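You operate a simulated robot arm through the tools that you are given. There is no shell and no other tool.

You are at the controls of a simulated robot arm. One attempt, no reset.

TASK
Put things in order on the top of the grey table. At the end: the name tag (marked "Emre") from the top of the grey table stands where the blue block stood; the cream resistor block from the top of the grey table is on the silver steel plate; the battery pack from the top of the grey table stands where the name tag stood; the red sign (marked "HOLD") from the top of the grey table is on the teal case; the blue block is on the green tin; whatever was shut is shut again. Leave all else as you found it, and nothing knocked over.

It is judged by the outcome, as a careful person would: the job done as asked, and still so three seconds after it is handed in. It fails if anything else is knocked over, pushed out of place, dropped, spilled or broken.

THE ROBOT
A 7-joint arm with a two-finger gripper, fixed in place. Base frame: the origin is on the floor under the middle of its stand, x ahead of it, y to its left, z up; the work surface is at about z = 0.8. Lengths are in m, angles in degrees, forces in N, time in s.
With the tool pointing down near the work surface it reaches from about 0.34 to 0.72 m from the base axis. Its first joint turns from -66.0 to 66.0 degrees. Payload 2.45 kg.
The TCP is the grasp point between the finger pads, 0.026 m short of the fingertips. In the tool frame z runs along the fingers and y along their closing line. The gripper opens to 0.096 m; its body begins 0.069 m behind the TCP.
Orientation is told as [roll, pitch, yaw] about the base's x, y, z axes, in that order, counted from this pose: with the fingers straight down and closing along the base's y, the tool's x points along the base's -x, its y along +y and its z along -z.

THE INTERFACE
- The arm moves only by the tool move_arm. Its argument "commands" is a list of rows, each an object (a shift or turn left out is 0, a gripper value left out holds the last) with "xyz": the shift along the base's x, y, z in m, a list of three; "rotation": the turn, a rotation vector about the base's x, y, z in rad, a list of three; "grip": the opening, from 0 (shut) to 1 (fully open). In form: [{"xyz": [x, y, z], "rotation": [rx, ry, rz], "grip": grip}, ...]. A call has 1 to 20 rows; each row is the pose to reach, as a shift and turn from the pose commanded when the call began. Rows are played at 5 a second. More than 0.05 m and 8.6 degrees between two rows, or a gripper value outside its range, and nothing of the call is played. A pose out of reach is approached as far as the arm can. The call stops where the force on the tool passes 40 N (or 10 N more than at its start, if that is more) or the arm is blocked; 0.2 s more then pass. The fingers move at their own pace (about 0.05 m/s each) and stop on an object; they squeeze with about 33 N. The grip force told is the motor's: it shows also when the fingers shut on nothing. Time passes only in rows, and 0.2 s behind the last, so rows that repeat a pose let the fingers close. It gives the time, the measured TCP pose, the force on the tool (base axes), the opening and the grip force at its end, in the units of the frame above (readings bear some noise), with the torque about the TCP (base axes, N m) and any sound that the robot's microphone picked up.
- Cameras (640 x 400 px; columns grow to the right, rows downward): "scene" is fixed at [0.1701, -0.4081, 1.4075]; the picture's right is [0.66, -0.75, 0.00], its down [-0.55, -0.48, -0.68] and it looks along [0.51, 0.45, -0.73] (base axes); focal length 279 px, centre (320, 200). "wrist" rides on the gripper at [0.082, 0.003, -0.098] in the tool frame; the picture's right is [-0.04, 1.00, 0.00], its down [-0.73, -0.03, -0.68] and it looks along [-0.68, -0.03, 0.73] (tool axes); focal length 256 px, centre (320, 200). There is no depth. A picture from a camera that has moved, and an enlarged one, comes with that camera's place and axes in the base frame and with its lens.
- grab_frame(camera): a new picture of that camera. The clock stands still meanwhile.
- close_up(camera, box): a new picture of the part [left, top, right, bottom] of that camera's present view, enlarged. The clock stands still meanwhile.
- hand_in(): hands the job in; it is judged then, once.

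Places have to be worked out from the pictures, the camera data and where the tool is seen. Open the gripper and draw the arm clear of the work before you hand the job in, unless the task says otherwise.

The tools are called after "Request:" as a command line: name --argument value ..., lists and objects as JSON in quotes. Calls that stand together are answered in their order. move_arm: Moves the arm, as the interface text tells. Its arguments: {"type":"object","properties":{"commands":{"type":"array","items":{"type":"object","properties":{"xyz":{"type":"array","items":{"type":"number"}},"rotation":{"type":"array","items":{"type":"number"}},"grip":{"type":"number"}}}}},"required":["commands"]} The other tools are called the same way: grab_frame (camera) takes a picture; close_up (camera, box) takes an enlarged picture of a part of a camera's view; hand_in () hands the job in.

At the start:

```text
clock: 0.0
tcp_pos: [0.4265, 0.025, 1.1303]
tool_rot: [0.0, -0.1, -0.1]
contact_force: [-0.3, 0.1, 0.6]
ft_torque: [0.0, 0.01, -0.01]
opening: 0.0958
grasp_force: 0.0
```

scene: 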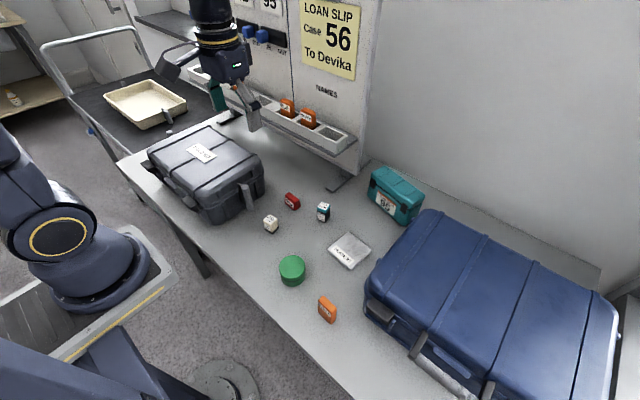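
wrist: 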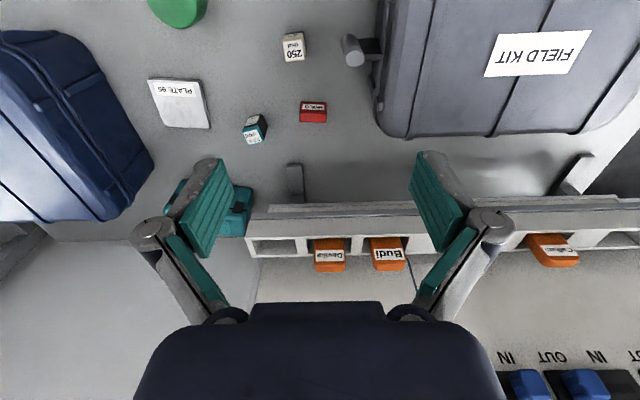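

I'll start by looking closely at the scene to identify every item named in the task.

Request:
close_up --camera "scene" --box '[240, 160, 440, 340]'

Request:
close_up --camera "scene" --box '[140, 0, 380, 160]'

Request:
close_up --camera "wrist" --box '[120, 0, 400, 180]'

Request:
close_up --camera "wrist" --box '[160, 140, 640, 400]'

```text
2.22 times, centred on (340, 250) of scene
camera zoom: at [0.1701, -0.4081, 1.4075], right [0.66, -0.75, 0.0], down [-0.55, -0.48, -0.68], along [0.51, 0.45, -0.73], focal length 620 px, centre (276, 89)
```

zoom: 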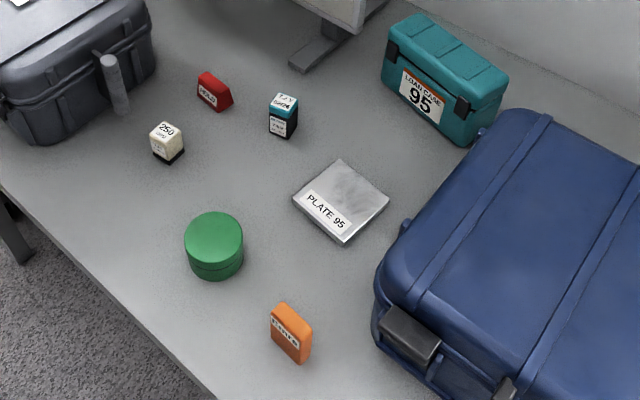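

```text
2.50 times, centred on (260, 80) of scene
camera zoom: at [0.1701, -0.4081, 1.4075], right [0.66, -0.75, 0.0], down [-0.55, -0.48, -0.68], along [0.51, 0.45, -0.73], focal length 698 px, centre (470, 500)
```

zoom: 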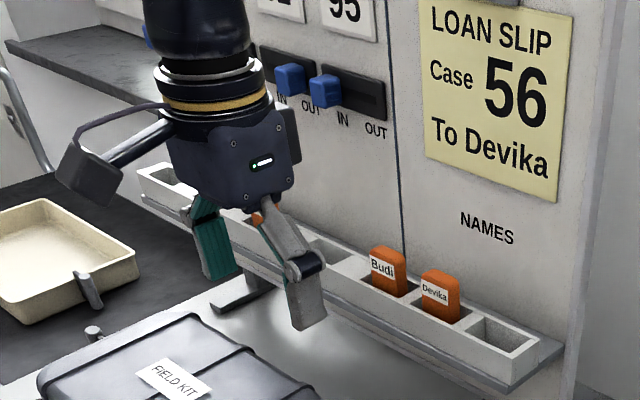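

```text
2.22 times, centred on (260, 90) of wrist
camera zoom: at [0.3453, 0.0292, 1.2293], right [0.04, 1.0, 0.0], down [0.73, -0.03, 0.68], along [0.68, -0.03, -0.73], focal length 569 px, centre (453, 444)
```

zoom: 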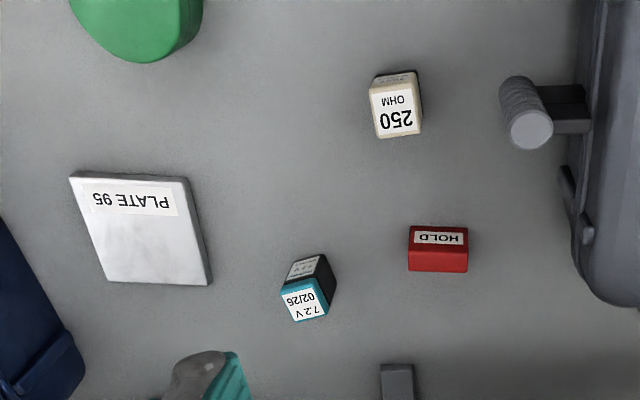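

```text
1.33 times, centred on (400, 270) of wrist
camera zoom: at [0.3453, 0.0292, 1.2293], right [0.04, 1.0, 0.0], down [0.73, -0.03, 0.68], along [0.68, -0.03, -0.73], focal length 341 px, centre (213, 107)
```

zoom: 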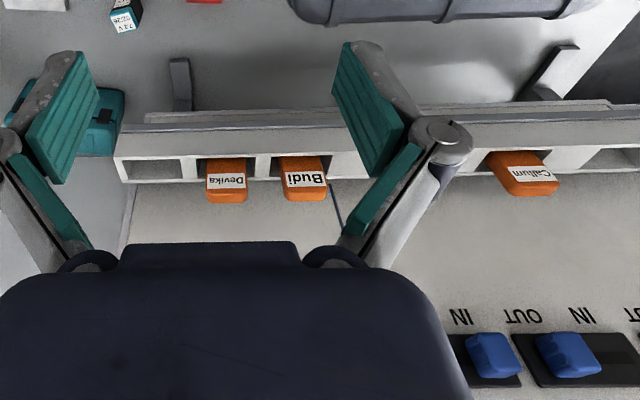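

The blue block isn't visible yet; the blue things on the board look like sliders. I'll zoom in on the cases and the cart to look for it.

Request:
close_up --camera "scene" --box '[130, 110, 290, 230]'

Request:
close_up --camera "scene" --box '[350, 150, 640, 400]'

Request:
close_up --camera "scene" --box '[0, 0, 240, 160]'

Request:
close_up --camera "wrist" --box '[330, 0, 640, 200]'

```text
3.33 times, centred on (210, 170) of scene
camera zoom: at [0.1701, -0.4081, 1.4075], right [0.66, -0.75, 0.0], down [-0.55, -0.48, -0.68], along [0.51, 0.45, -0.73], focal length 931 px, centre (687, 300)
```

zoom: 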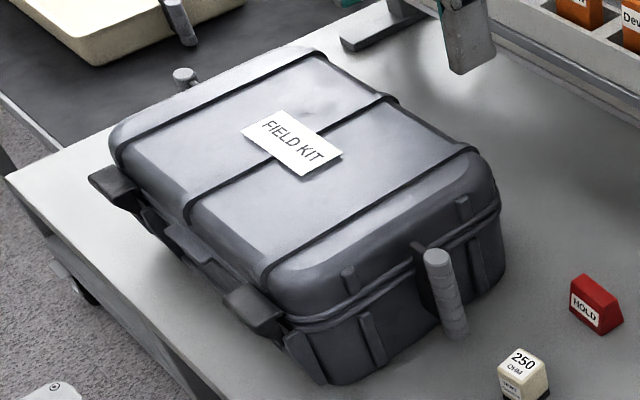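

```text
1.60 times, centred on (495, 275) of scene
camera zoom: at [0.1701, -0.4081, 1.4075], right [0.66, -0.75, 0.0], down [-0.55, -0.48, -0.68], along [0.51, 0.45, -0.73], focal length 447 px, centre (40, 80)
```

zoom: 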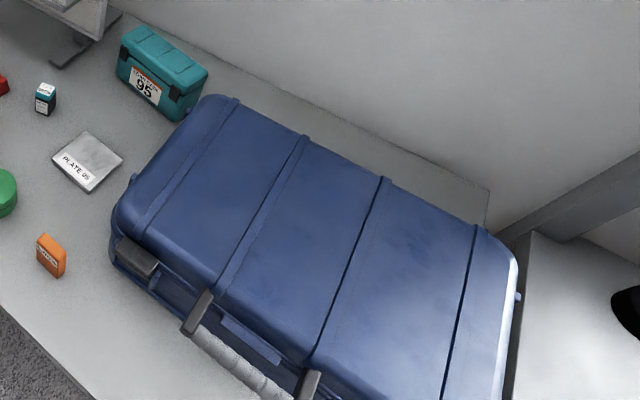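

```text
2.50 times, centred on (120, 80) of scene
camera zoom: at [0.1701, -0.4081, 1.4075], right [0.66, -0.75, 0.0], down [-0.55, -0.48, -0.68], along [0.51, 0.45, -0.73], focal length 698 px, centre (820, 500)
```

zoom: 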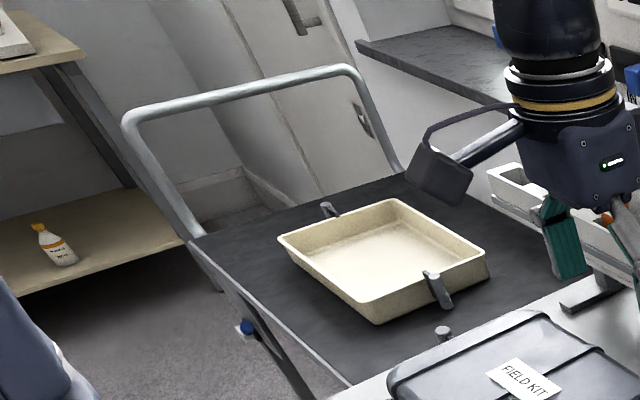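

```text
2.00 times, centred on (485, 100) of wrist
camera zoom: at [0.3453, 0.0292, 1.2293], right [0.04, 1.0, 0.0], down [0.73, -0.03, 0.68], along [0.68, -0.03, -0.73], focal length 512 px, centre (-10, 400)
```

zoom: 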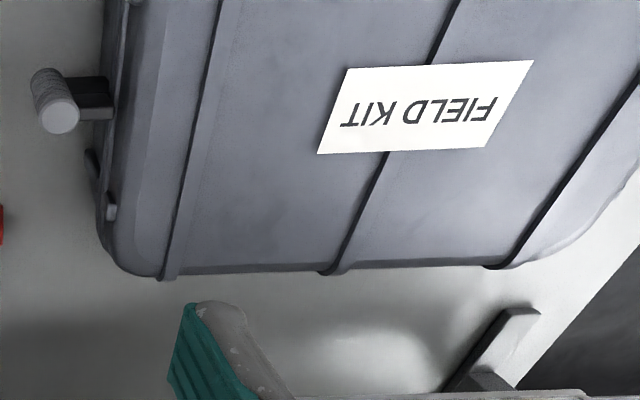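

The field kit is a shut case with latches at its front and a grip on its -y side, so the blue block may be inside it. I'll turn the wrist camera to look along +y at that side.

Request:
move_arm --commands '[{"xyz": [0, -0.01, 0], "rotation": [0, 0, 0.14]}, {"xyz": [0, -0.02, 0], "rotation": [0, 0, 0.28]}, {"xyz": [0, -0.03, 0], "rotation": [0, 0, 0.42]}, {"xyz": [0, -0.04, 0], "rotation": [0, 0, 0.56]}, {"xyz": [0, -0.05, 0], "rotation": [0, 0, 0.7]}, {"xyz": [0, -0.06, 0], "rotation": [0, 0, 0.84]}, {"xyz": [0, -0.07, 0], "rotation": [0, 0, 0.98]}, {"xyz": [0, -0.08, 0], "rotation": [0, 0, 1.12]}, {"xyz": [0, -0.09, 0], "rotation": [0, 0, 1.26]}, {"xyz": [0, -0.1, 0], "rotation": [0, 0, 1.4]}, {"xyz": [0, -0.1, 0], "rotation": [0, 0, 1.54]}]'

Request:
grab_frame --camera "wrist"

Request:
grab_frame --camera "scene"

```text
clock: 2.4
tcp_pos: [0.4266, -0.0752, 1.1314]
tool_rot: [0.0, -0.1, 88.2]
contact_force: [-0.3, 0.1, 0.3]
ft_torque: [0.0, -0.01, 0.01]
opening: 0.0959
grasp_force: 0.1
```

```text
taken
camera wrist: at [0.4217, -0.1563, 1.2293], right [-1.0, 0.07, 0.0], down [0.05, 0.73, 0.68], along [0.05, 0.68, -0.73], focal length 256 px, centre (320, 200)
```

wrist: 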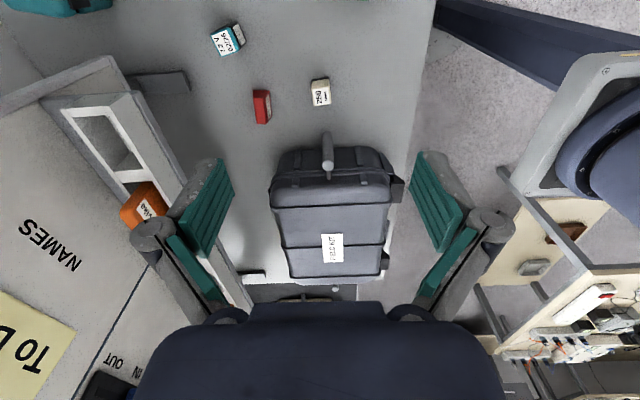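

```text
taken
```

scene: 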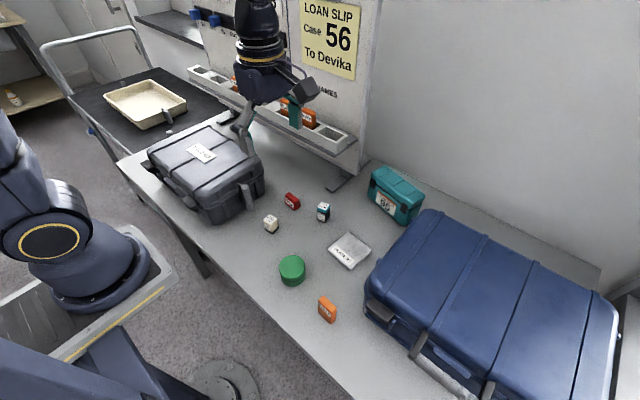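

Request:
close_up --camera "wrist" --box '[240, 110, 440, 300]'

Request:
close_up --camera "wrist" --box '[0, 0, 260, 160]'

Request:
close_up --camera "scene" --box '[130, 0, 380, 160]'

```text
2.11 times, centred on (340, 205) of wrist
camera zoom: at [0.4217, -0.1563, 1.2293], right [-1.0, 0.07, 0.0], down [0.05, 0.73, 0.68], along [0.05, 0.68, -0.73], focal length 539 px, centre (278, 190)
```

zoom: 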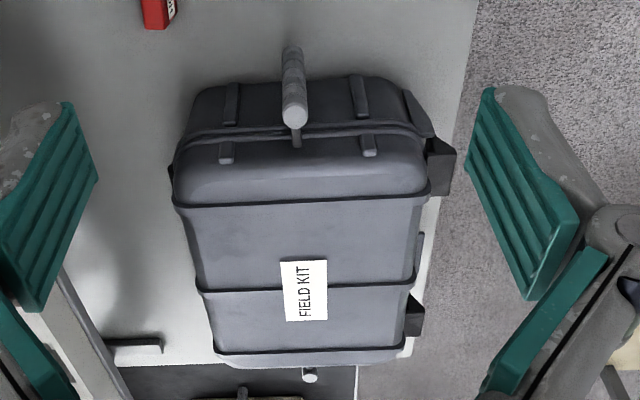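

```text
2.46 times, centred on (130, 80) of wrist
camera zoom: at [0.4217, -0.1563, 1.2293], right [-1.0, 0.07, 0.0], down [0.05, 0.73, 0.68], along [0.05, 0.68, -0.73], focal length 630 px, centre (788, 495)
```

zoom: 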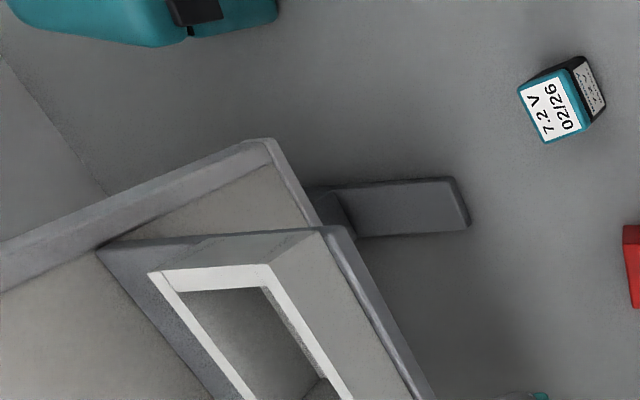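

```text
2.50 times, centred on (255, 80) of scene
camera zoom: at [0.1701, -0.4081, 1.4075], right [0.66, -0.75, 0.0], down [-0.55, -0.48, -0.68], along [0.51, 0.45, -0.73], focal length 698 px, centre (482, 500)
```

zoom: 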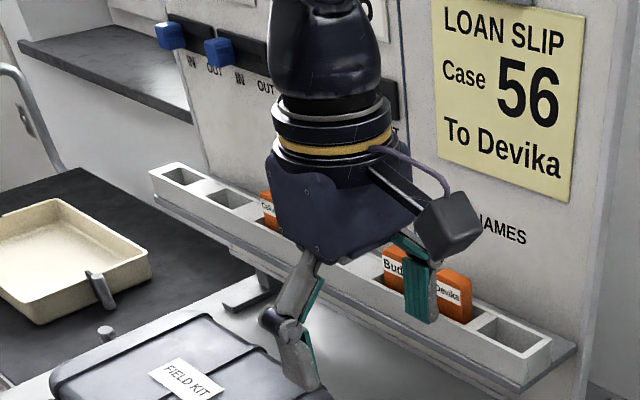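

The kit has a grip on both ends, and still no blue block. I'll swing the arm to the -y side to look behind the blue suitcase and teal case and to give the scene camera a clear view of the rack.

Request:
move_arm --commands '[{"xyz": [0, -0.03, 0.01], "rotation": [0, 0, -0.14]}, {"xyz": [0, -0.06, 0.02], "rotation": [0, 0, -0.28]}, {"xyz": [0, -0.09, 0.03], "rotation": [0, 0, -0.42]}, {"xyz": [0, -0.12, 0.04], "rotation": [0, 0, -0.56]}, {"xyz": [0, -0.15, 0.05], "rotation": [0, 0, -0.7]}, {"xyz": [0, -0.18, 0.06], "rotation": [0, 0, -0.84]}, {"xyz": [0, -0.21, 0.07], "rotation": [0, 0, -0.98]}, {"xyz": [0, -0.24, 0.08], "rotation": [0, 0, -1.12]}, {"xyz": [0, -0.24, 0.08], "rotation": [0, 0, -1.26]}, {"xyz": [0, -0.24, 0.08], "rotation": [0, 0, -1.4]}, {"xyz": [0, -0.24, 0.08], "rotation": [0, 0, -1.54]}, {"xyz": [0, -0.24, 0.08], "rotation": [0, 0, -1.68]}, {"xyz": [0, -0.24, 0.08], "rotation": [0, 0, -1.82]}, {"xyz": [0, -0.24, 0.08], "rotation": [0, 0, -1.96]}]'

Request:
grab_frame --camera "wrist"

Request:
grab_frame --camera "scene"

```text
clock: 5.4
tcp_pos: [0.4274, -0.3148, 1.2115]
tool_rot: [0.1, 0.0, -24.3]
contact_force: [0.7, -0.1, -0.2]
ft_torque: [0.02, 0.03, 0.0]
opening: 0.096
grasp_force: 0.1
```

```text
taken
camera wrist: at [0.3539, -0.2776, 1.3093], right [0.45, 0.89, 0.0], down [0.66, -0.33, 0.68], along [0.61, -0.3, -0.73], focal length 256 px, centre (320, 200)
```

wrist: 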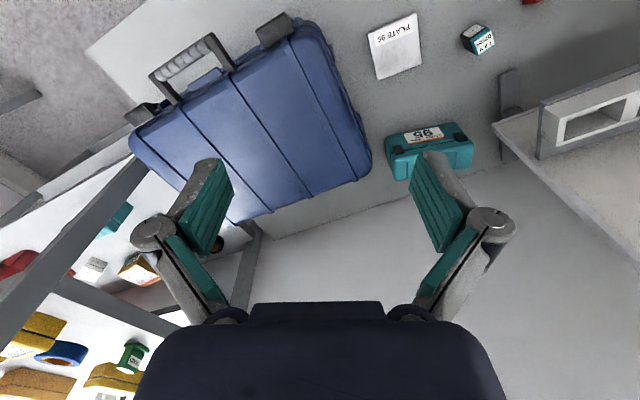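

```text
taken
```

scene: 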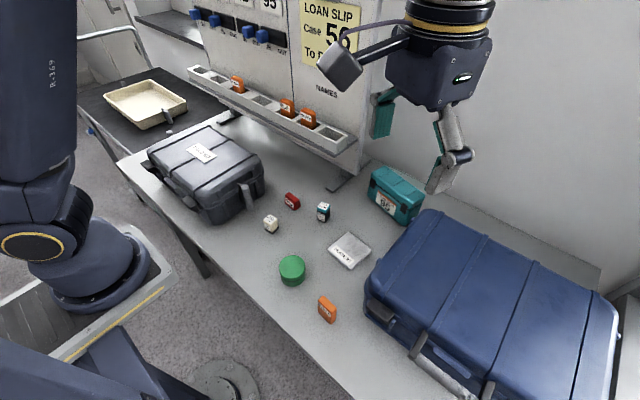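

Request:
close_up --camera "scene" --box '[170, 0, 370, 180]'

Request:
close_up --camera "wrist" --box '[0, 0, 320, 260]'

Request:
close_up --camera "wrist" --box '[340, 0, 640, 200]'

Request:
close_up --camera "wrist" --box '[0, 180, 240, 400]'

```text
2.22 times, centred on (270, 90) of scene
camera zoom: at [0.1701, -0.4081, 1.4075], right [0.66, -0.75, 0.0], down [-0.55, -0.48, -0.68], along [0.51, 0.45, -0.73], focal length 620 px, centre (431, 444)
```

zoom: 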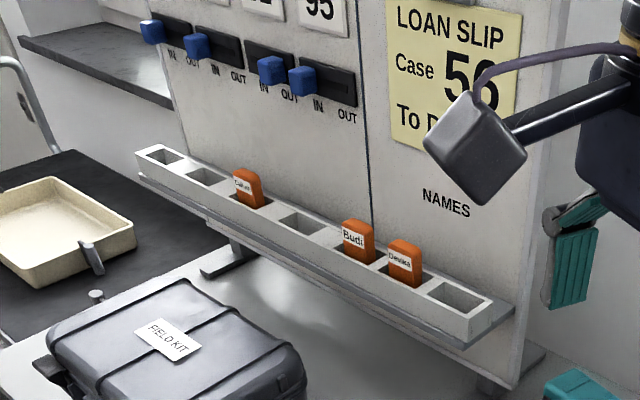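

```text
1.54 times, centred on (160, 130) of wrist
camera zoom: at [0.3539, -0.2776, 1.3093], right [0.45, 0.89, 0.0], down [0.66, -0.33, 0.68], along [0.61, -0.3, -0.73], focal length 394 px, centre (566, 308)
```

zoom: 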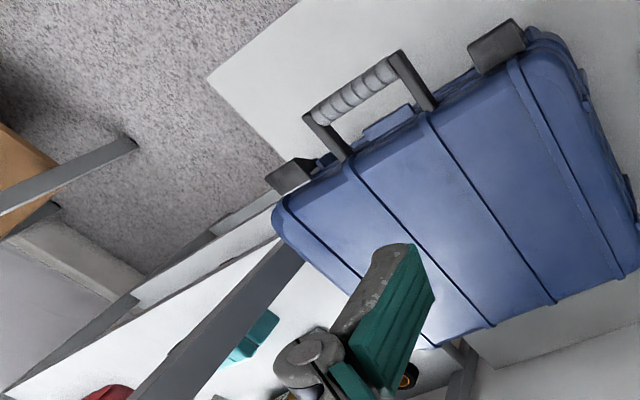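

```text
2.00 times, centred on (490, 100) of wrist
camera zoom: at [0.3539, -0.2776, 1.3093], right [0.45, 0.89, 0.0], down [0.66, -0.33, 0.68], along [0.61, -0.3, -0.73], focal length 512 px, centre (-20, 400)
```

zoom: 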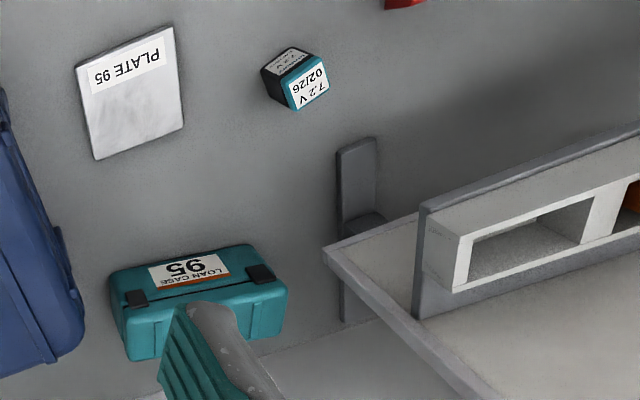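

```text
1.82 times, centred on (120, 290) of wrist
camera zoom: at [0.3539, -0.2776, 1.3093], right [0.45, 0.89, 0.0], down [0.66, -0.33, 0.68], along [0.61, -0.3, -0.73], focal length 465 px, centre (684, 36)
```

zoom: 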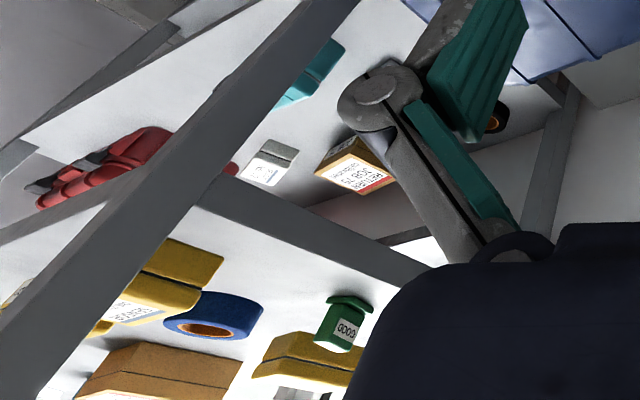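

The rack slots show no blue block. I'll go over to the +y side and look back at the far side of the field kit, which hasn't been seen yet.

Request:
move_arm --commands '[{"xyz": [-0.003, 0.048, 0.002], "rotation": [0, 0, -0.08]}, {"xyz": [-0.006, 0.096, 0.004], "rotation": [0, 0, -0.16]}, {"xyz": [-0.009, 0.144, 0.006], "rotation": [0, 0, -0.24]}, {"xyz": [-0.012, 0.192, 0.008], "rotation": [0, 0, -0.32]}, {"xyz": [-0.015, 0.24, 0.01], "rotation": [0, 0, -0.4]}, {"xyz": [-0.018, 0.288, 0.012], "rotation": [0, 0, -0.48]}, {"xyz": [-0.021, 0.336, 0.014], "rotation": [0, 0, -0.56]}, {"xyz": [-0.024, 0.384, 0.016], "rotation": [0, 0, -0.64]}, {"xyz": [-0.027, 0.432, 0.018], "rotation": [0, 0, -0.72]}, {"xyz": [-0.03, 0.48, 0.02], "rotation": [0, 0, -0.8]}, {"xyz": [-0.033, 0.528, 0.022], "rotation": [0, 0, -0.88]}, {"xyz": [-0.036, 0.576, 0.024], "rotation": [0, 0, -0.96]}, {"xyz": [-0.039, 0.624, 0.026], "rotation": [0, 0, -1.04]}, {"xyz": [-0.042, 0.672, 0.028], "rotation": [0, 0, -1.12]}]'

Request:
grab_frame --camera "wrist"

Request:
grab_frame --camera "scene"

```text
clock: 8.4
tcp_pos: [0.3849, 0.3583, 1.2412]
tool_rot: [0.0, 0.0, -88.3]
contact_force: [-0.3, -0.8, 0.0]
ft_torque: [-0.04, -0.01, -0.02]
opening: 0.0961
grasp_force: 0.0
```

```text
taken
camera wrist: at [0.3864, 0.441, 1.3383], right [1.0, -0.01, 0.0], down [-0.01, -0.73, 0.68], along [-0.01, -0.68, -0.73], focal length 256 px, centre (320, 200)
```

wrist: 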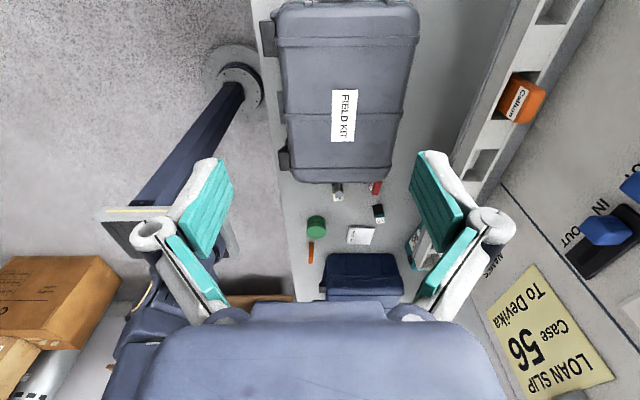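

```text
taken
```

scene: 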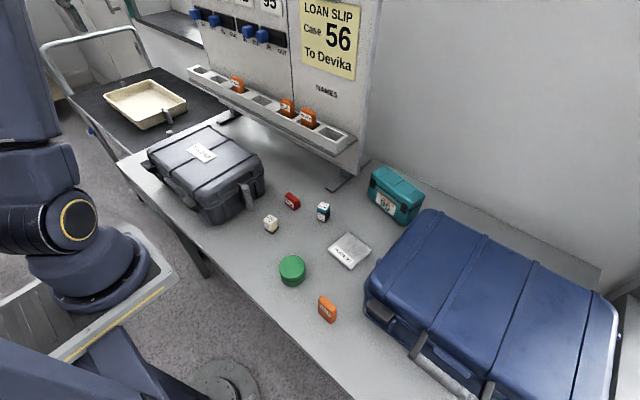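

The kit spans roughly x 0.32–0.54, y 0.10–0.40. I'll tilt the camera down to see the strip beyond its +y side, and zoom on the kit now the arm is out of the way.

Request:
move_arm --commands '[{"xyz": [0, 0.02, 0.0], "rotation": [0.12, 0, 0]}, {"xyz": [0, 0.04, 0.0], "rotation": [0.24, 0, 0]}, {"xyz": [0, 0.06, 0.0], "rotation": [0.36, 0, 0]}, {"xyz": [0, 0.08, 0.0], "rotation": [0.48, 0, 0]}, {"xyz": [0, 0.1, 0.0], "rotation": [0.6, 0, 0]}]'

Request:
grab_frame --camera "wrist"

Request:
close_up --camera "scene" --box '[130, 60, 290, 230]'

```text
clock: 9.6
tcp_pos: [0.3869, 0.4581, 1.2407]
tool_rot: [1.2, 34.5, -87.9]
contact_force: [0.5, 0.2, -0.2]
ft_torque: [-0.03, 0.04, -0.04]
opening: 0.0957
grasp_force: 0.0
```

```text
taken
camera wrist: at [0.3858, 0.4699, 1.3669], right [1.0, -0.01, -0.01], down [-0.01, -0.99, 0.14], along [-0.01, -0.14, -0.99], focal length 256 px, centre (320, 200)
```

wrist: 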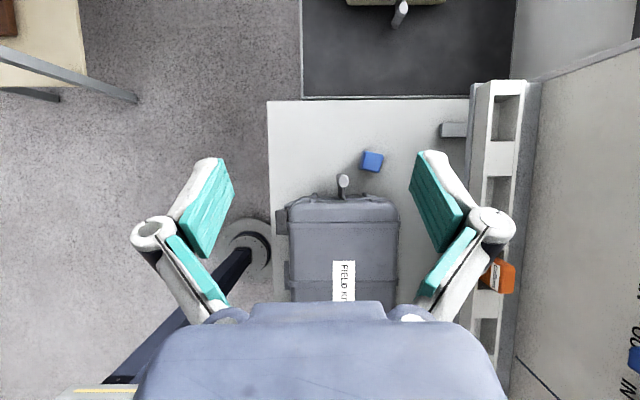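

```text
2.35 times, centred on (210, 145) of scene
camera zoom: at [0.1701, -0.4081, 1.4075], right [0.66, -0.75, 0.0], down [-0.55, -0.48, -0.68], along [0.51, 0.45, -0.73], focal length 657 px, centre (579, 329)
```

zoom: 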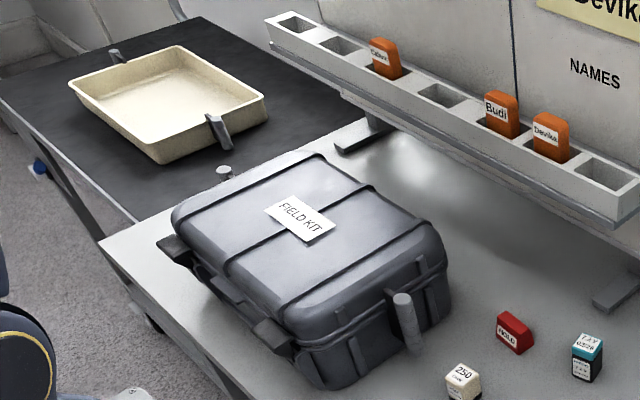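

Found it: the blue block stands on the table behind the kit, at about (0.487, 0.472). I'll zoom in to judge its orientation and size.

Request:
close_up --camera "wrist" --box '[320, 120, 430, 210]'

Request:
close_up --camera "wrist" --box '[240, 80, 480, 230]'

Request:
close_up --camera "scene" --box '[250, 180, 350, 240]'

Request:
close_up --camera "scene" --box '[260, 240, 360, 330]'

Request:
close_up --camera "scene" --box '[320, 160, 440, 280]'

```text
4.44 times, centred on (375, 165) of wrist
camera zoom: at [0.3858, 0.4699, 1.3669], right [1.0, -0.01, -0.01], down [-0.01, -0.99, 0.14], along [-0.01, -0.14, -0.99], focal length 1138 px, centre (76, 356)
```

zoom: 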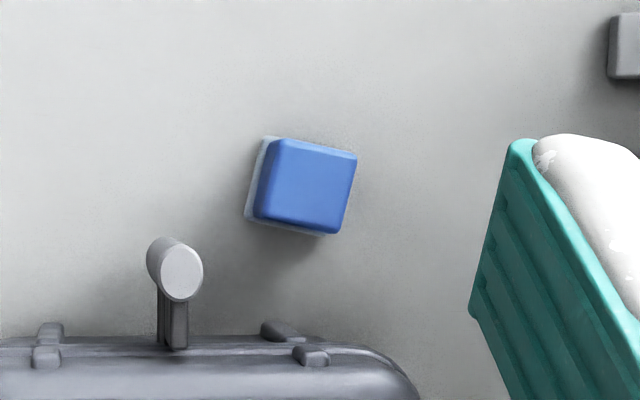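

```text
2.67 times, centred on (360, 155) of wrist
camera zoom: at [0.3858, 0.4699, 1.3669], right [1.0, -0.01, -0.01], down [-0.01, -0.99, 0.14], along [-0.01, -0.14, -0.99], focal length 683 px, centre (213, 320)
```

zoom: 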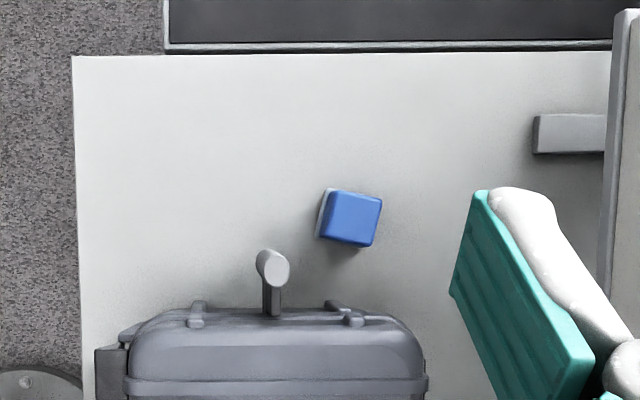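

```text
6.40 times, centred on (300, 210) of scene
camera zoom: at [0.1701, -0.4081, 1.4075], right [0.66, -0.75, 0.0], down [-0.55, -0.48, -0.68], along [0.51, 0.45, -0.73], focal length 1787 px, centre (448, 136)
```

zoom: 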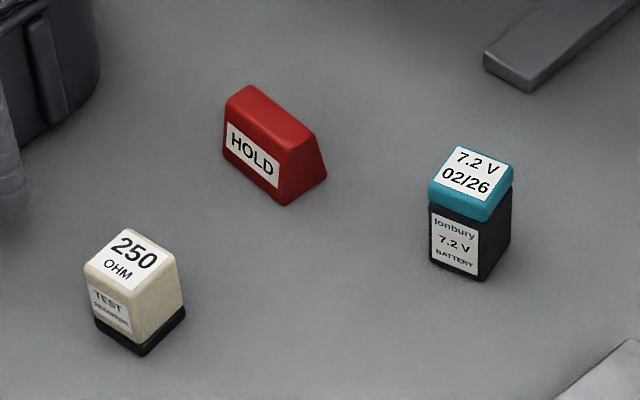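

```text
4.44 times, centred on (310, 285) of scene
camera zoom: at [0.1701, -0.4081, 1.4075], right [0.66, -0.75, 0.0], down [-0.55, -0.48, -0.68], along [0.51, 0.45, -0.73], focal length 1241 px, centre (364, -178)
```

zoom: 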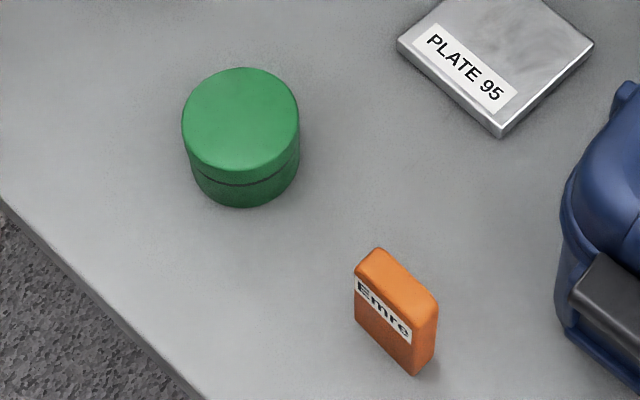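

```text
3.33 times, centred on (380, 220) of scene
camera zoom: at [0.1701, -0.4081, 1.4075], right [0.66, -0.75, 0.0], down [-0.55, -0.48, -0.68], along [0.51, 0.45, -0.73], focal length 931 px, centre (120, 133)
```

zoom: 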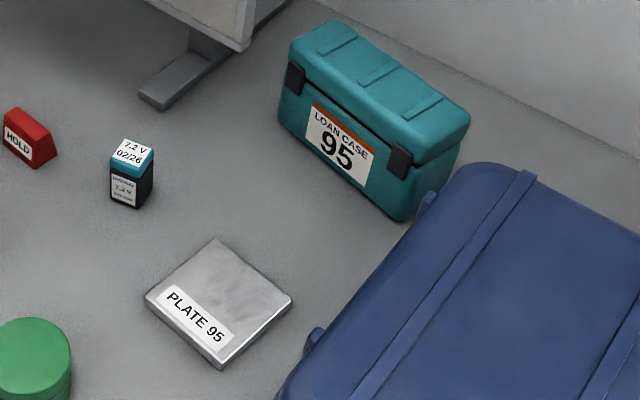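

The blue block is about 0.035 m square and 0.045–0.05 m tall, turned about -14°. A grasp closing along x clears the kit and its grip, so I'll straighten the tool and move above it with a part-closed gripper, because the rack front is near x≈0.605.

Request:
move_arm --commands '[{"xyz": [0.02, 0.003, -0.02], "rotation": [-0.12, 0, 0], "grip": 0.68}, {"xyz": [0.04, 0.006, -0.04], "rotation": [-0.24, 0, 0]}, {"xyz": [0.06, 0.009, -0.06], "rotation": [-0.36, 0, 0]}, {"xyz": [0.08, 0.012, -0.08], "rotation": [-0.48, 0, 0]}, {"xyz": [0.1, 0.014, -0.1], "rotation": [-0.6, 0, 0]}, {"xyz": [0.1, 0.014, -0.12], "rotation": [-0.6, 0, 0]}]'

Request:
grab_frame --camera "wrist"

Request:
grab_frame --camera "scene"

```text
clock: 11.0
tcp_pos: [0.4788, 0.458, 1.1148]
tool_rot: [0.0, -0.1, -88.1]
contact_force: [-0.2, 0.1, -0.3]
ft_torque: [-0.04, 0.03, 0.01]
opening: 0.065
grasp_force: 0.0
out of reach, approached as far as the arm can: row 5, 6
```

```text
taken
camera wrist: at [0.4782, 0.5408, 1.2128], right [1.0, -0.01, 0.0], down [-0.01, -0.73, 0.68], along [-0.01, -0.68, -0.73], focal length 256 px, centre (320, 200)
```

wrist: 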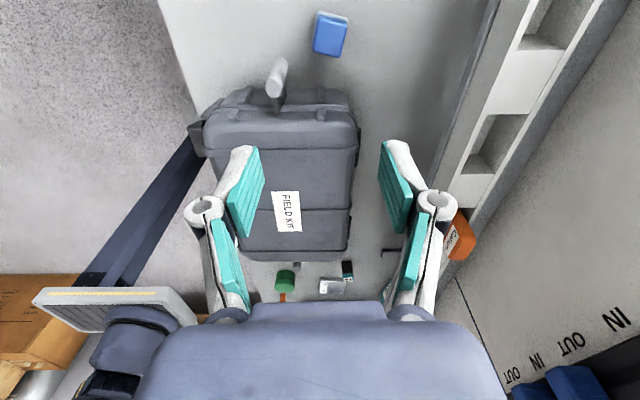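

```text
taken
```

scene: 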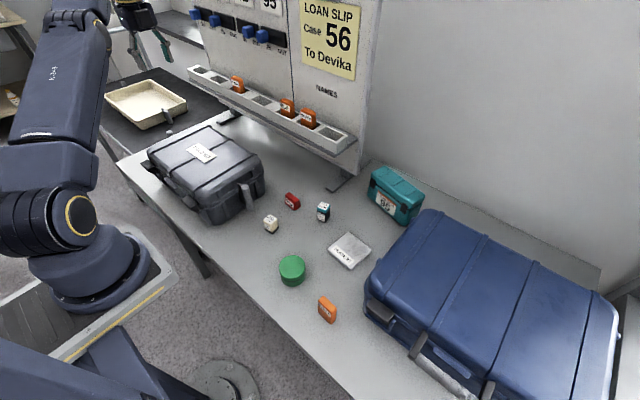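

The arm stopped just short at this height because reach grows lower down. I'll zoom on the block for a finer fix.

Request:
close_up --camera "wrist" --box '[250, 0, 400, 110]'

```text
3.64 times, centred on (325, 55) of wrist
camera zoom: at [0.4782, 0.5408, 1.2128], right [1.0, -0.01, 0.0], down [-0.01, -0.73, 0.68], along [-0.01, -0.68, -0.73], focal length 931 px, centre (302, 727)
```

zoom: 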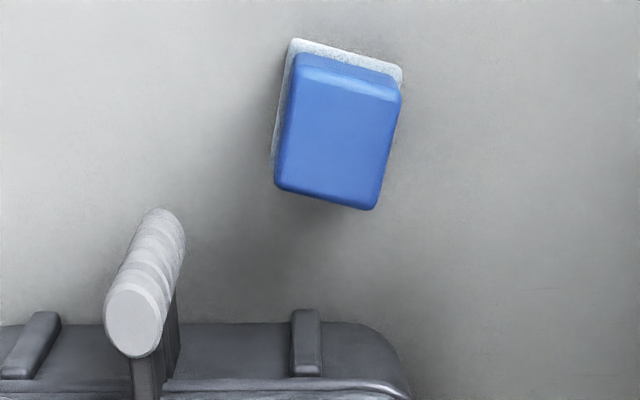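

The block centre is at about (0.489, 0.470), turned about -12.5°, top near z 0.845. I'll align the yaw and go down to about z = 1.0 to check the reach.

Request:
move_arm --commands '[{"xyz": [0, 0, -0.035], "rotation": [0, 0, -0.08]}, {"xyz": [0, 0, -0.07], "rotation": [0, 0, -0.16]}, {"xyz": [0, 0, -0.105], "rotation": [0, 0, -0.25]}, {"xyz": [0, 0, -0.105], "rotation": [0, 0, -0.25]}]'

Request:
grab_frame --camera "wrist"

```text
clock: 12.0
tcp_pos: [0.4778, 0.458, 1.0102]
tool_rot: [0.0, 0.1, -102.6]
contact_force: [0.4, 0.1, -0.1]
ft_torque: [-0.01, -0.01, -0.03]
opening: 0.0654
grasp_force: 0.0
```

```text
taken
camera wrist: at [0.4975, 0.5389, 1.1077], right [0.97, -0.26, 0.0], down [-0.19, -0.71, 0.68], along [-0.17, -0.66, -0.73], focal length 256 px, centre (320, 200)
```

wrist: 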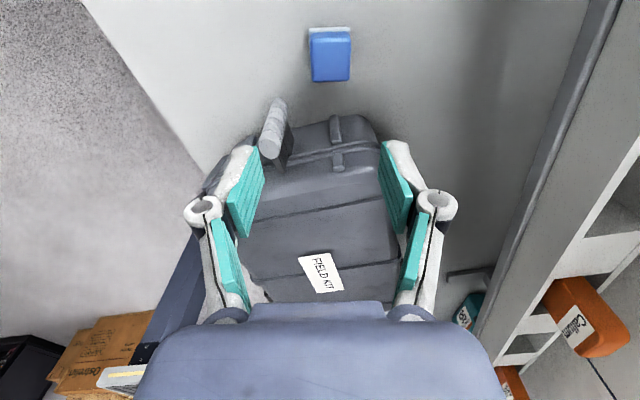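

Request:
close_up --camera "wrist" --box '[270, 0, 400, 110]'

```text
3.64 times, centred on (335, 55) of wrist
camera zoom: at [0.4975, 0.5389, 1.1077], right [0.97, -0.26, 0.0], down [-0.19, -0.71, 0.68], along [-0.17, -0.66, -0.73], focal length 931 px, centre (266, 727)
```

zoom: 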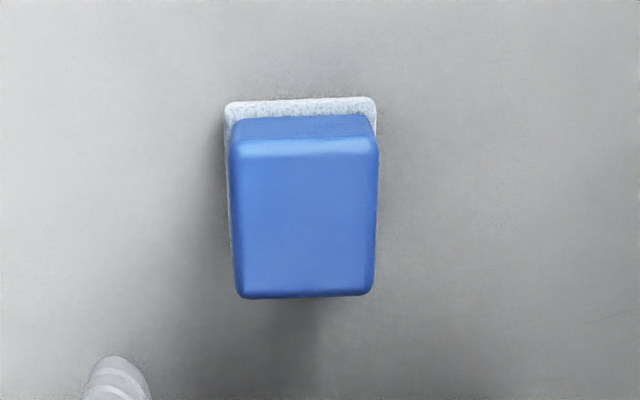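

The block is square with the gripper now; I judge its centre at (0.490, 0.4705). I'll descend to about z = 0.89 while shifting over it, then check before the final approach.

Request:
move_arm --commands '[{"xyz": [0.004, 0.004, -0.035]}, {"xyz": [0.008, 0.008, -0.07]}, {"xyz": [0.0122, 0.0125, -0.1]}, {"xyz": [0.0122, 0.0125, -0.115]}, {"xyz": [0.0122, 0.0125, -0.115]}]'

Request:
grab_frame --camera "wrist"

Request:
grab_frame --camera "scene"

```text
clock: 13.2
tcp_pos: [0.491, 0.4713, 0.8939]
tool_rot: [0.0, -0.1, -102.5]
contact_force: [-0.4, -0.8, 0.5]
ft_torque: [0.0, 0.01, -0.01]
opening: 0.0652
grasp_force: 0.0
```

```text
taken
camera wrist: at [0.5109, 0.5518, 0.9925], right [0.97, -0.26, 0.0], down [-0.19, -0.71, 0.68], along [-0.17, -0.66, -0.73], focal length 256 px, centre (320, 200)
```

wrist: 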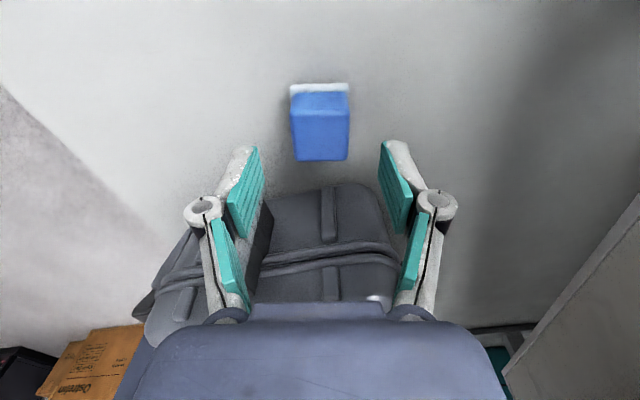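

```text
taken
```

scene: 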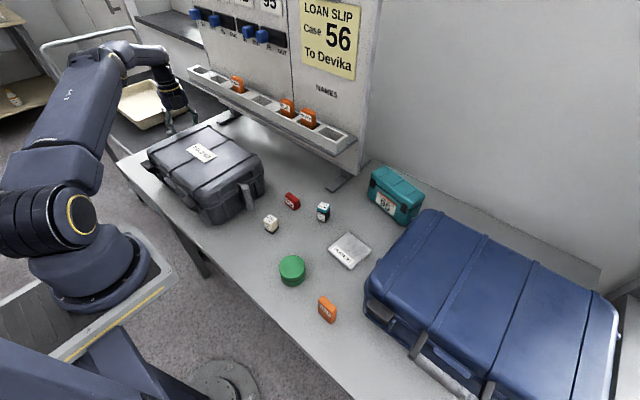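

The block sits centred between the fingers, with its top at about z 0.847. I'll lower to z≈0.841 and close.

Request:
move_arm --commands '[{"xyz": [0, 0, -0.02]}, {"xyz": [0, 0, -0.04]}, {"xyz": [0, 0, -0.053]}, {"xyz": [0, 0, -0.053], "grip": 0}, {"xyz": [0, 0, -0.053]}, {"xyz": [0, 0, -0.053]}, {"xyz": [0, 0, -0.053]}, {"xyz": [0, 0, -0.053]}]'

Request:
grab_frame --camera "wrist"

```text
clock: 15.0
tcp_pos: [0.4894, 0.4721, 0.8416]
tool_rot: [0.0, 0.0, -102.6]
contact_force: [0.3, 0.0, 0.7]
ft_torque: [-0.01, -0.01, -0.02]
opening: 0.0367
grasp_force: 33.2
```

```text
taken
camera wrist: at [0.5112, 0.5514, 0.9395], right [0.97, -0.26, 0.0], down [-0.19, -0.71, 0.68], along [-0.17, -0.66, -0.73], focal length 256 px, centre (320, 200)
```

wrist: 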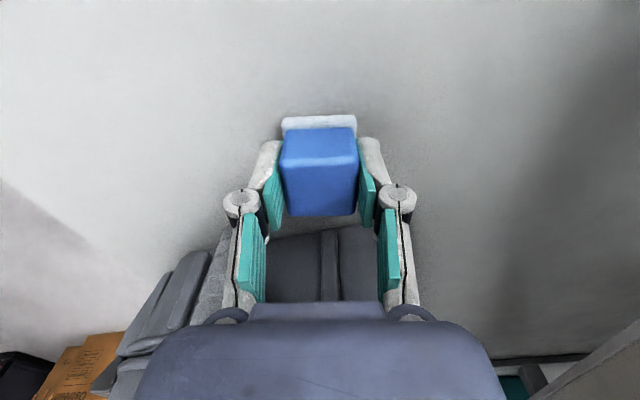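

The grip holds at 0.0367 m with 33 N. I'll lift straight up a little and check that the whole block comes along.

Request:
move_arm --commands '[{"xyz": [0, 0, 0.015]}, {"xyz": [0, 0, 0.035]}, {"xyz": [0, 0, 0.06]}, {"xyz": [0, 0, 0.09]}]'

Request:
grab_frame --camera "wrist"

```text
clock: 16.0
tcp_pos: [0.4902, 0.4727, 0.9313]
tool_rot: [0.0, 0.0, -102.5]
contact_force: [-0.2, 0.4, 0.1]
ft_torque: [0.02, 0.01, 0.04]
opening: 0.0368
grasp_force: 32.9
```

```text
taken
camera wrist: at [0.5108, 0.5519, 1.03], right [0.97, -0.26, 0.0], down [-0.19, -0.71, 0.68], along [-0.17, -0.66, -0.73], focal length 256 px, centre (320, 200)
```

wrist: 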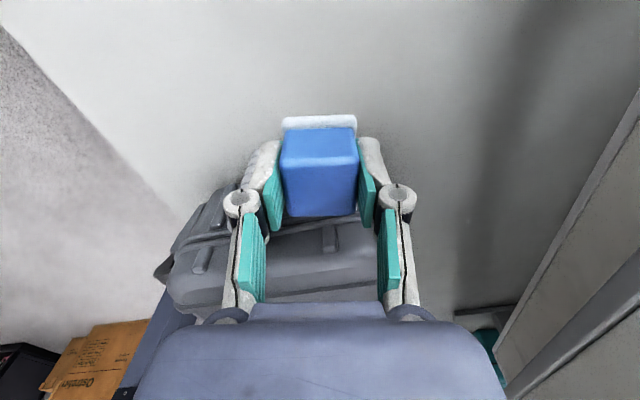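

The whole block, grey base included, is up with the gripper. Now I'll carry it up and over the kit to a hover near the tin, where the wrist camera can see the tin beside the held block.

Request:
move_arm --commands '[{"xyz": [0, 0, 0.03]}, {"xyz": [0, 0, 0.06]}, {"xyz": [-0.005, -0.01, 0.09]}, {"xyz": [-0.01, -0.03, 0.12]}, {"xyz": [-0.02, -0.06, 0.15]}, {"xyz": [-0.03, -0.1, 0.18]}, {"xyz": [-0.032, -0.143, 0.18], "rotation": [0, 0, 0.04]}, {"xyz": [-0.034, -0.186, 0.18], "rotation": [0, 0, 0.08]}, {"xyz": [-0.036, -0.229, 0.18], "rotation": [0, 0, 0.12]}, {"xyz": [-0.038, -0.272, 0.18], "rotation": [0, 0, 0.16]}, {"xyz": [-0.04, -0.315, 0.17], "rotation": [0, 0, 0.2]}, {"xyz": [-0.04, -0.358, 0.16], "rotation": [0, 0, 0.218]}, {"xyz": [-0.04, -0.401, 0.15], "rotation": [0, 0, 0.218]}, {"xyz": [-0.04, -0.444, 0.14], "rotation": [0, 0, 0.218]}, {"xyz": [-0.04, -0.487, 0.13], "rotation": [0, 0, 0.218]}, {"xyz": [-0.04, -0.53, 0.12], "rotation": [0, 0, 0.218]}]'

Request:
grab_frame --camera "wrist"

Request:
grab_frame --camera "scene"

```text
refused: row 6 steps farther than a row can; nothing moved
```

```text
taken
camera wrist: at [0.5108, 0.5519, 1.03], right [0.97, -0.26, 0.0], down [-0.19, -0.71, 0.68], along [-0.17, -0.66, -0.73], focal length 256 px, centre (320, 200)
```

wrist: 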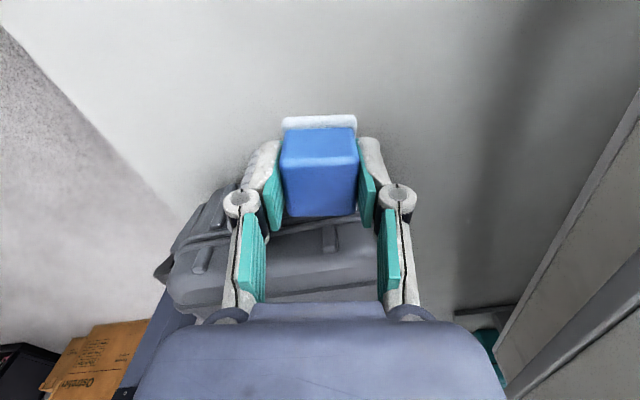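

```text
taken
```

scene: 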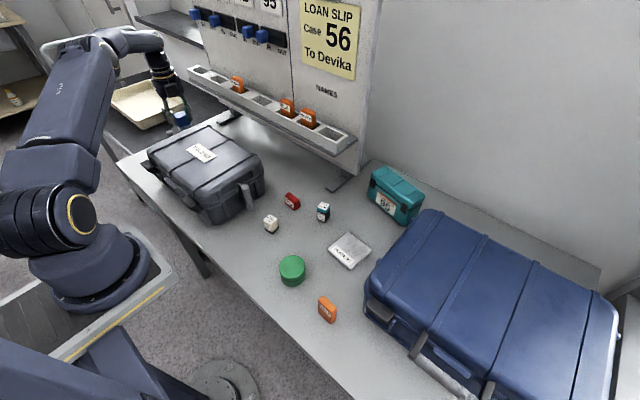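

One row stepped a hair too far, so nothing moved. I'll send the same carry again with smaller steps.

Request:
move_arm --commands '[{"xyz": [0, 0, 0.03]}, {"xyz": [0, 0, 0.06]}, {"xyz": [-0.005, -0.01, 0.09]}, {"xyz": [-0.01, -0.03, 0.12]}, {"xyz": [-0.02, -0.06, 0.15]}, {"xyz": [-0.028, -0.095, 0.17]}, {"xyz": [-0.03, -0.135, 0.18], "rotation": [0, 0, 0.04]}, {"xyz": [-0.032, -0.178, 0.18], "rotation": [0, 0, 0.08]}, {"xyz": [-0.034, -0.222, 0.18], "rotation": [0, 0, 0.12]}, {"xyz": [-0.036, -0.266, 0.18], "rotation": [0, 0, 0.16]}, {"xyz": [-0.038, -0.31, 0.17], "rotation": [0, 0, 0.2]}, {"xyz": [-0.04, -0.354, 0.16], "rotation": [0, 0, 0.218]}, {"xyz": [-0.04, -0.398, 0.15], "rotation": [0, 0, 0.218]}, {"xyz": [-0.04, -0.442, 0.14], "rotation": [0, 0, 0.218]}, {"xyz": [-0.04, -0.486, 0.13], "rotation": [0, 0, 0.218]}, {"xyz": [-0.04, -0.53, 0.12], "rotation": [0, 0, 0.218]}]'

Request:
grab_frame --camera "wrist"

Request:
grab_frame --camera "scene"

```text
clock: 19.4
tcp_pos: [0.4484, -0.0581, 1.0504]
tool_rot: [0.0, 0.1, -90.0]
contact_force: [-0.1, -0.2, -0.4]
ft_torque: [0.0, 0.0, -0.01]
opening: 0.0371
grasp_force: 33.0
```

```text
taken
camera wrist: at [0.4521, 0.0232, 1.149], right [1.0, -0.04, 0.0], down [-0.03, -0.73, 0.68], along [-0.03, -0.68, -0.73], focal length 256 px, centre (320, 200)
```

wrist: 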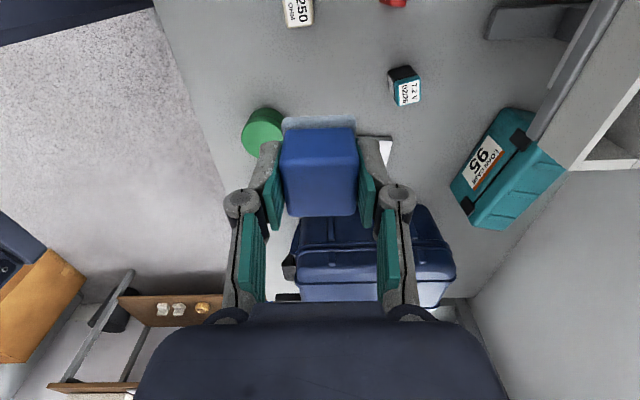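

```text
taken
```

scene: 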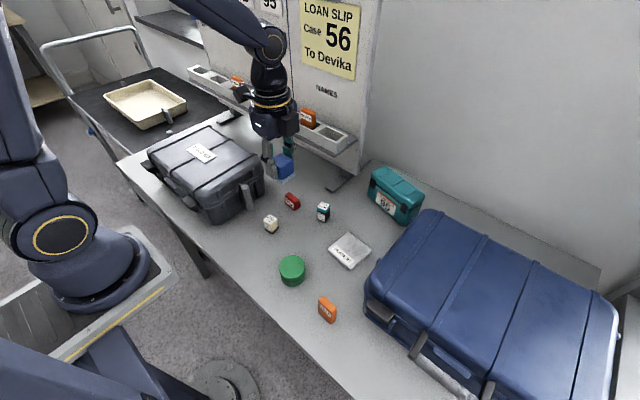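

Request:
close_up --camera "wrist" --box '[220, 80, 320, 180]'

Request:
close_up --camera "wrist" --box '[360, 50, 580, 240]'

```text
4.00 times, centred on (270, 130) of wrist
camera zoom: at [0.4521, 0.0232, 1.149], right [1.0, -0.04, 0.0], down [-0.03, -0.73, 0.68], along [-0.03, -0.68, -0.73], focal length 1024 px, centre (520, 480)
```

zoom: 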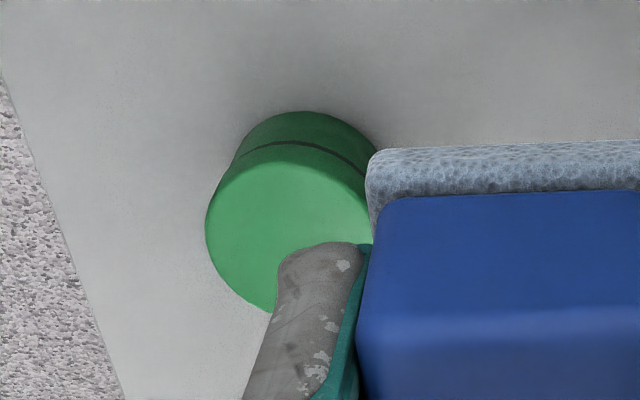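

```text
2.11 times, centred on (470, 145) of wrist
camera zoom: at [0.4521, 0.0232, 1.149], right [1.0, -0.04, 0.0], down [-0.03, -0.73, 0.68], along [-0.03, -0.68, -0.73], focal length 539 px, centre (4, 316)
```

zoom: 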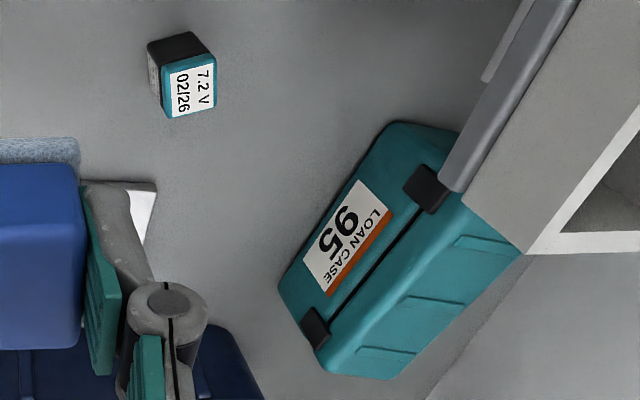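

I put the tin's centre at about (0.367, -0.1475), its top near z 0.837, 0.06 m across. I'll move over it and come down to just above.

Request:
move_arm --commands '[{"xyz": [-0.027, -0.03, 0]}, {"xyz": [-0.054, -0.06, -0.005]}, {"xyz": [-0.0817, -0.0895, -0.02]}, {"xyz": [-0.0817, -0.0895, -0.06]}, {"xyz": [-0.0817, -0.0895, -0.1]}, {"xyz": [-0.0817, -0.0895, -0.135]}, {"xyz": [-0.0817, -0.0895, -0.15]}, {"xyz": [-0.0817, -0.0895, -0.15]}]'

Request:
grab_frame --camera "wrist"

Request:
close_up --camera "scene" --box '[240, 200, 360, 320]'

```text
clock: 21.2
tcp_pos: [0.3681, -0.1468, 0.9018]
tool_rot: [0.0, 0.0, -90.2]
contact_force: [0.1, 0.6, -0.1]
ft_torque: [-0.01, 0.05, 0.0]
opening: 0.0369
grasp_force: 32.5
```

```text
taken
camera wrist: at [0.3709, -0.0657, 0.9998], right [1.0, -0.04, 0.0], down [-0.03, -0.73, 0.68], along [-0.03, -0.68, -0.73], focal length 256 px, centre (320, 200)
```

wrist: 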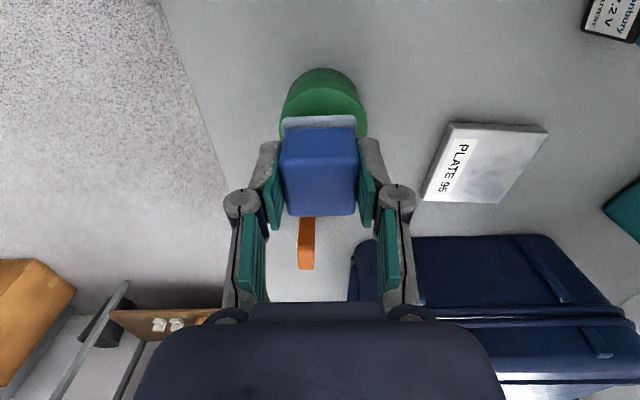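

```text
3.33 times, centred on (300, 260) of scene
camera zoom: at [0.1701, -0.4081, 1.4075], right [0.66, -0.75, 0.0], down [-0.55, -0.48, -0.68], along [0.51, 0.45, -0.73], focal length 931 px, centre (387, 0)
```

zoom: 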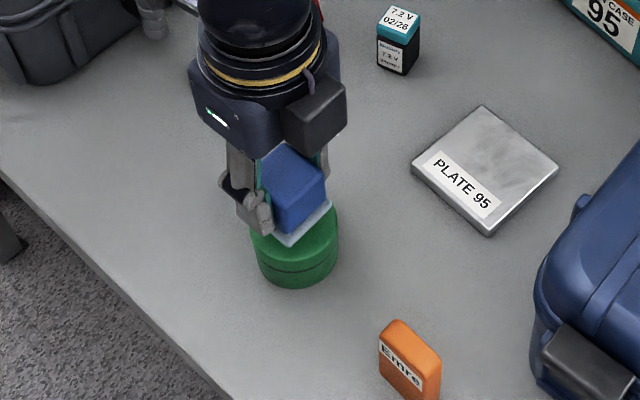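

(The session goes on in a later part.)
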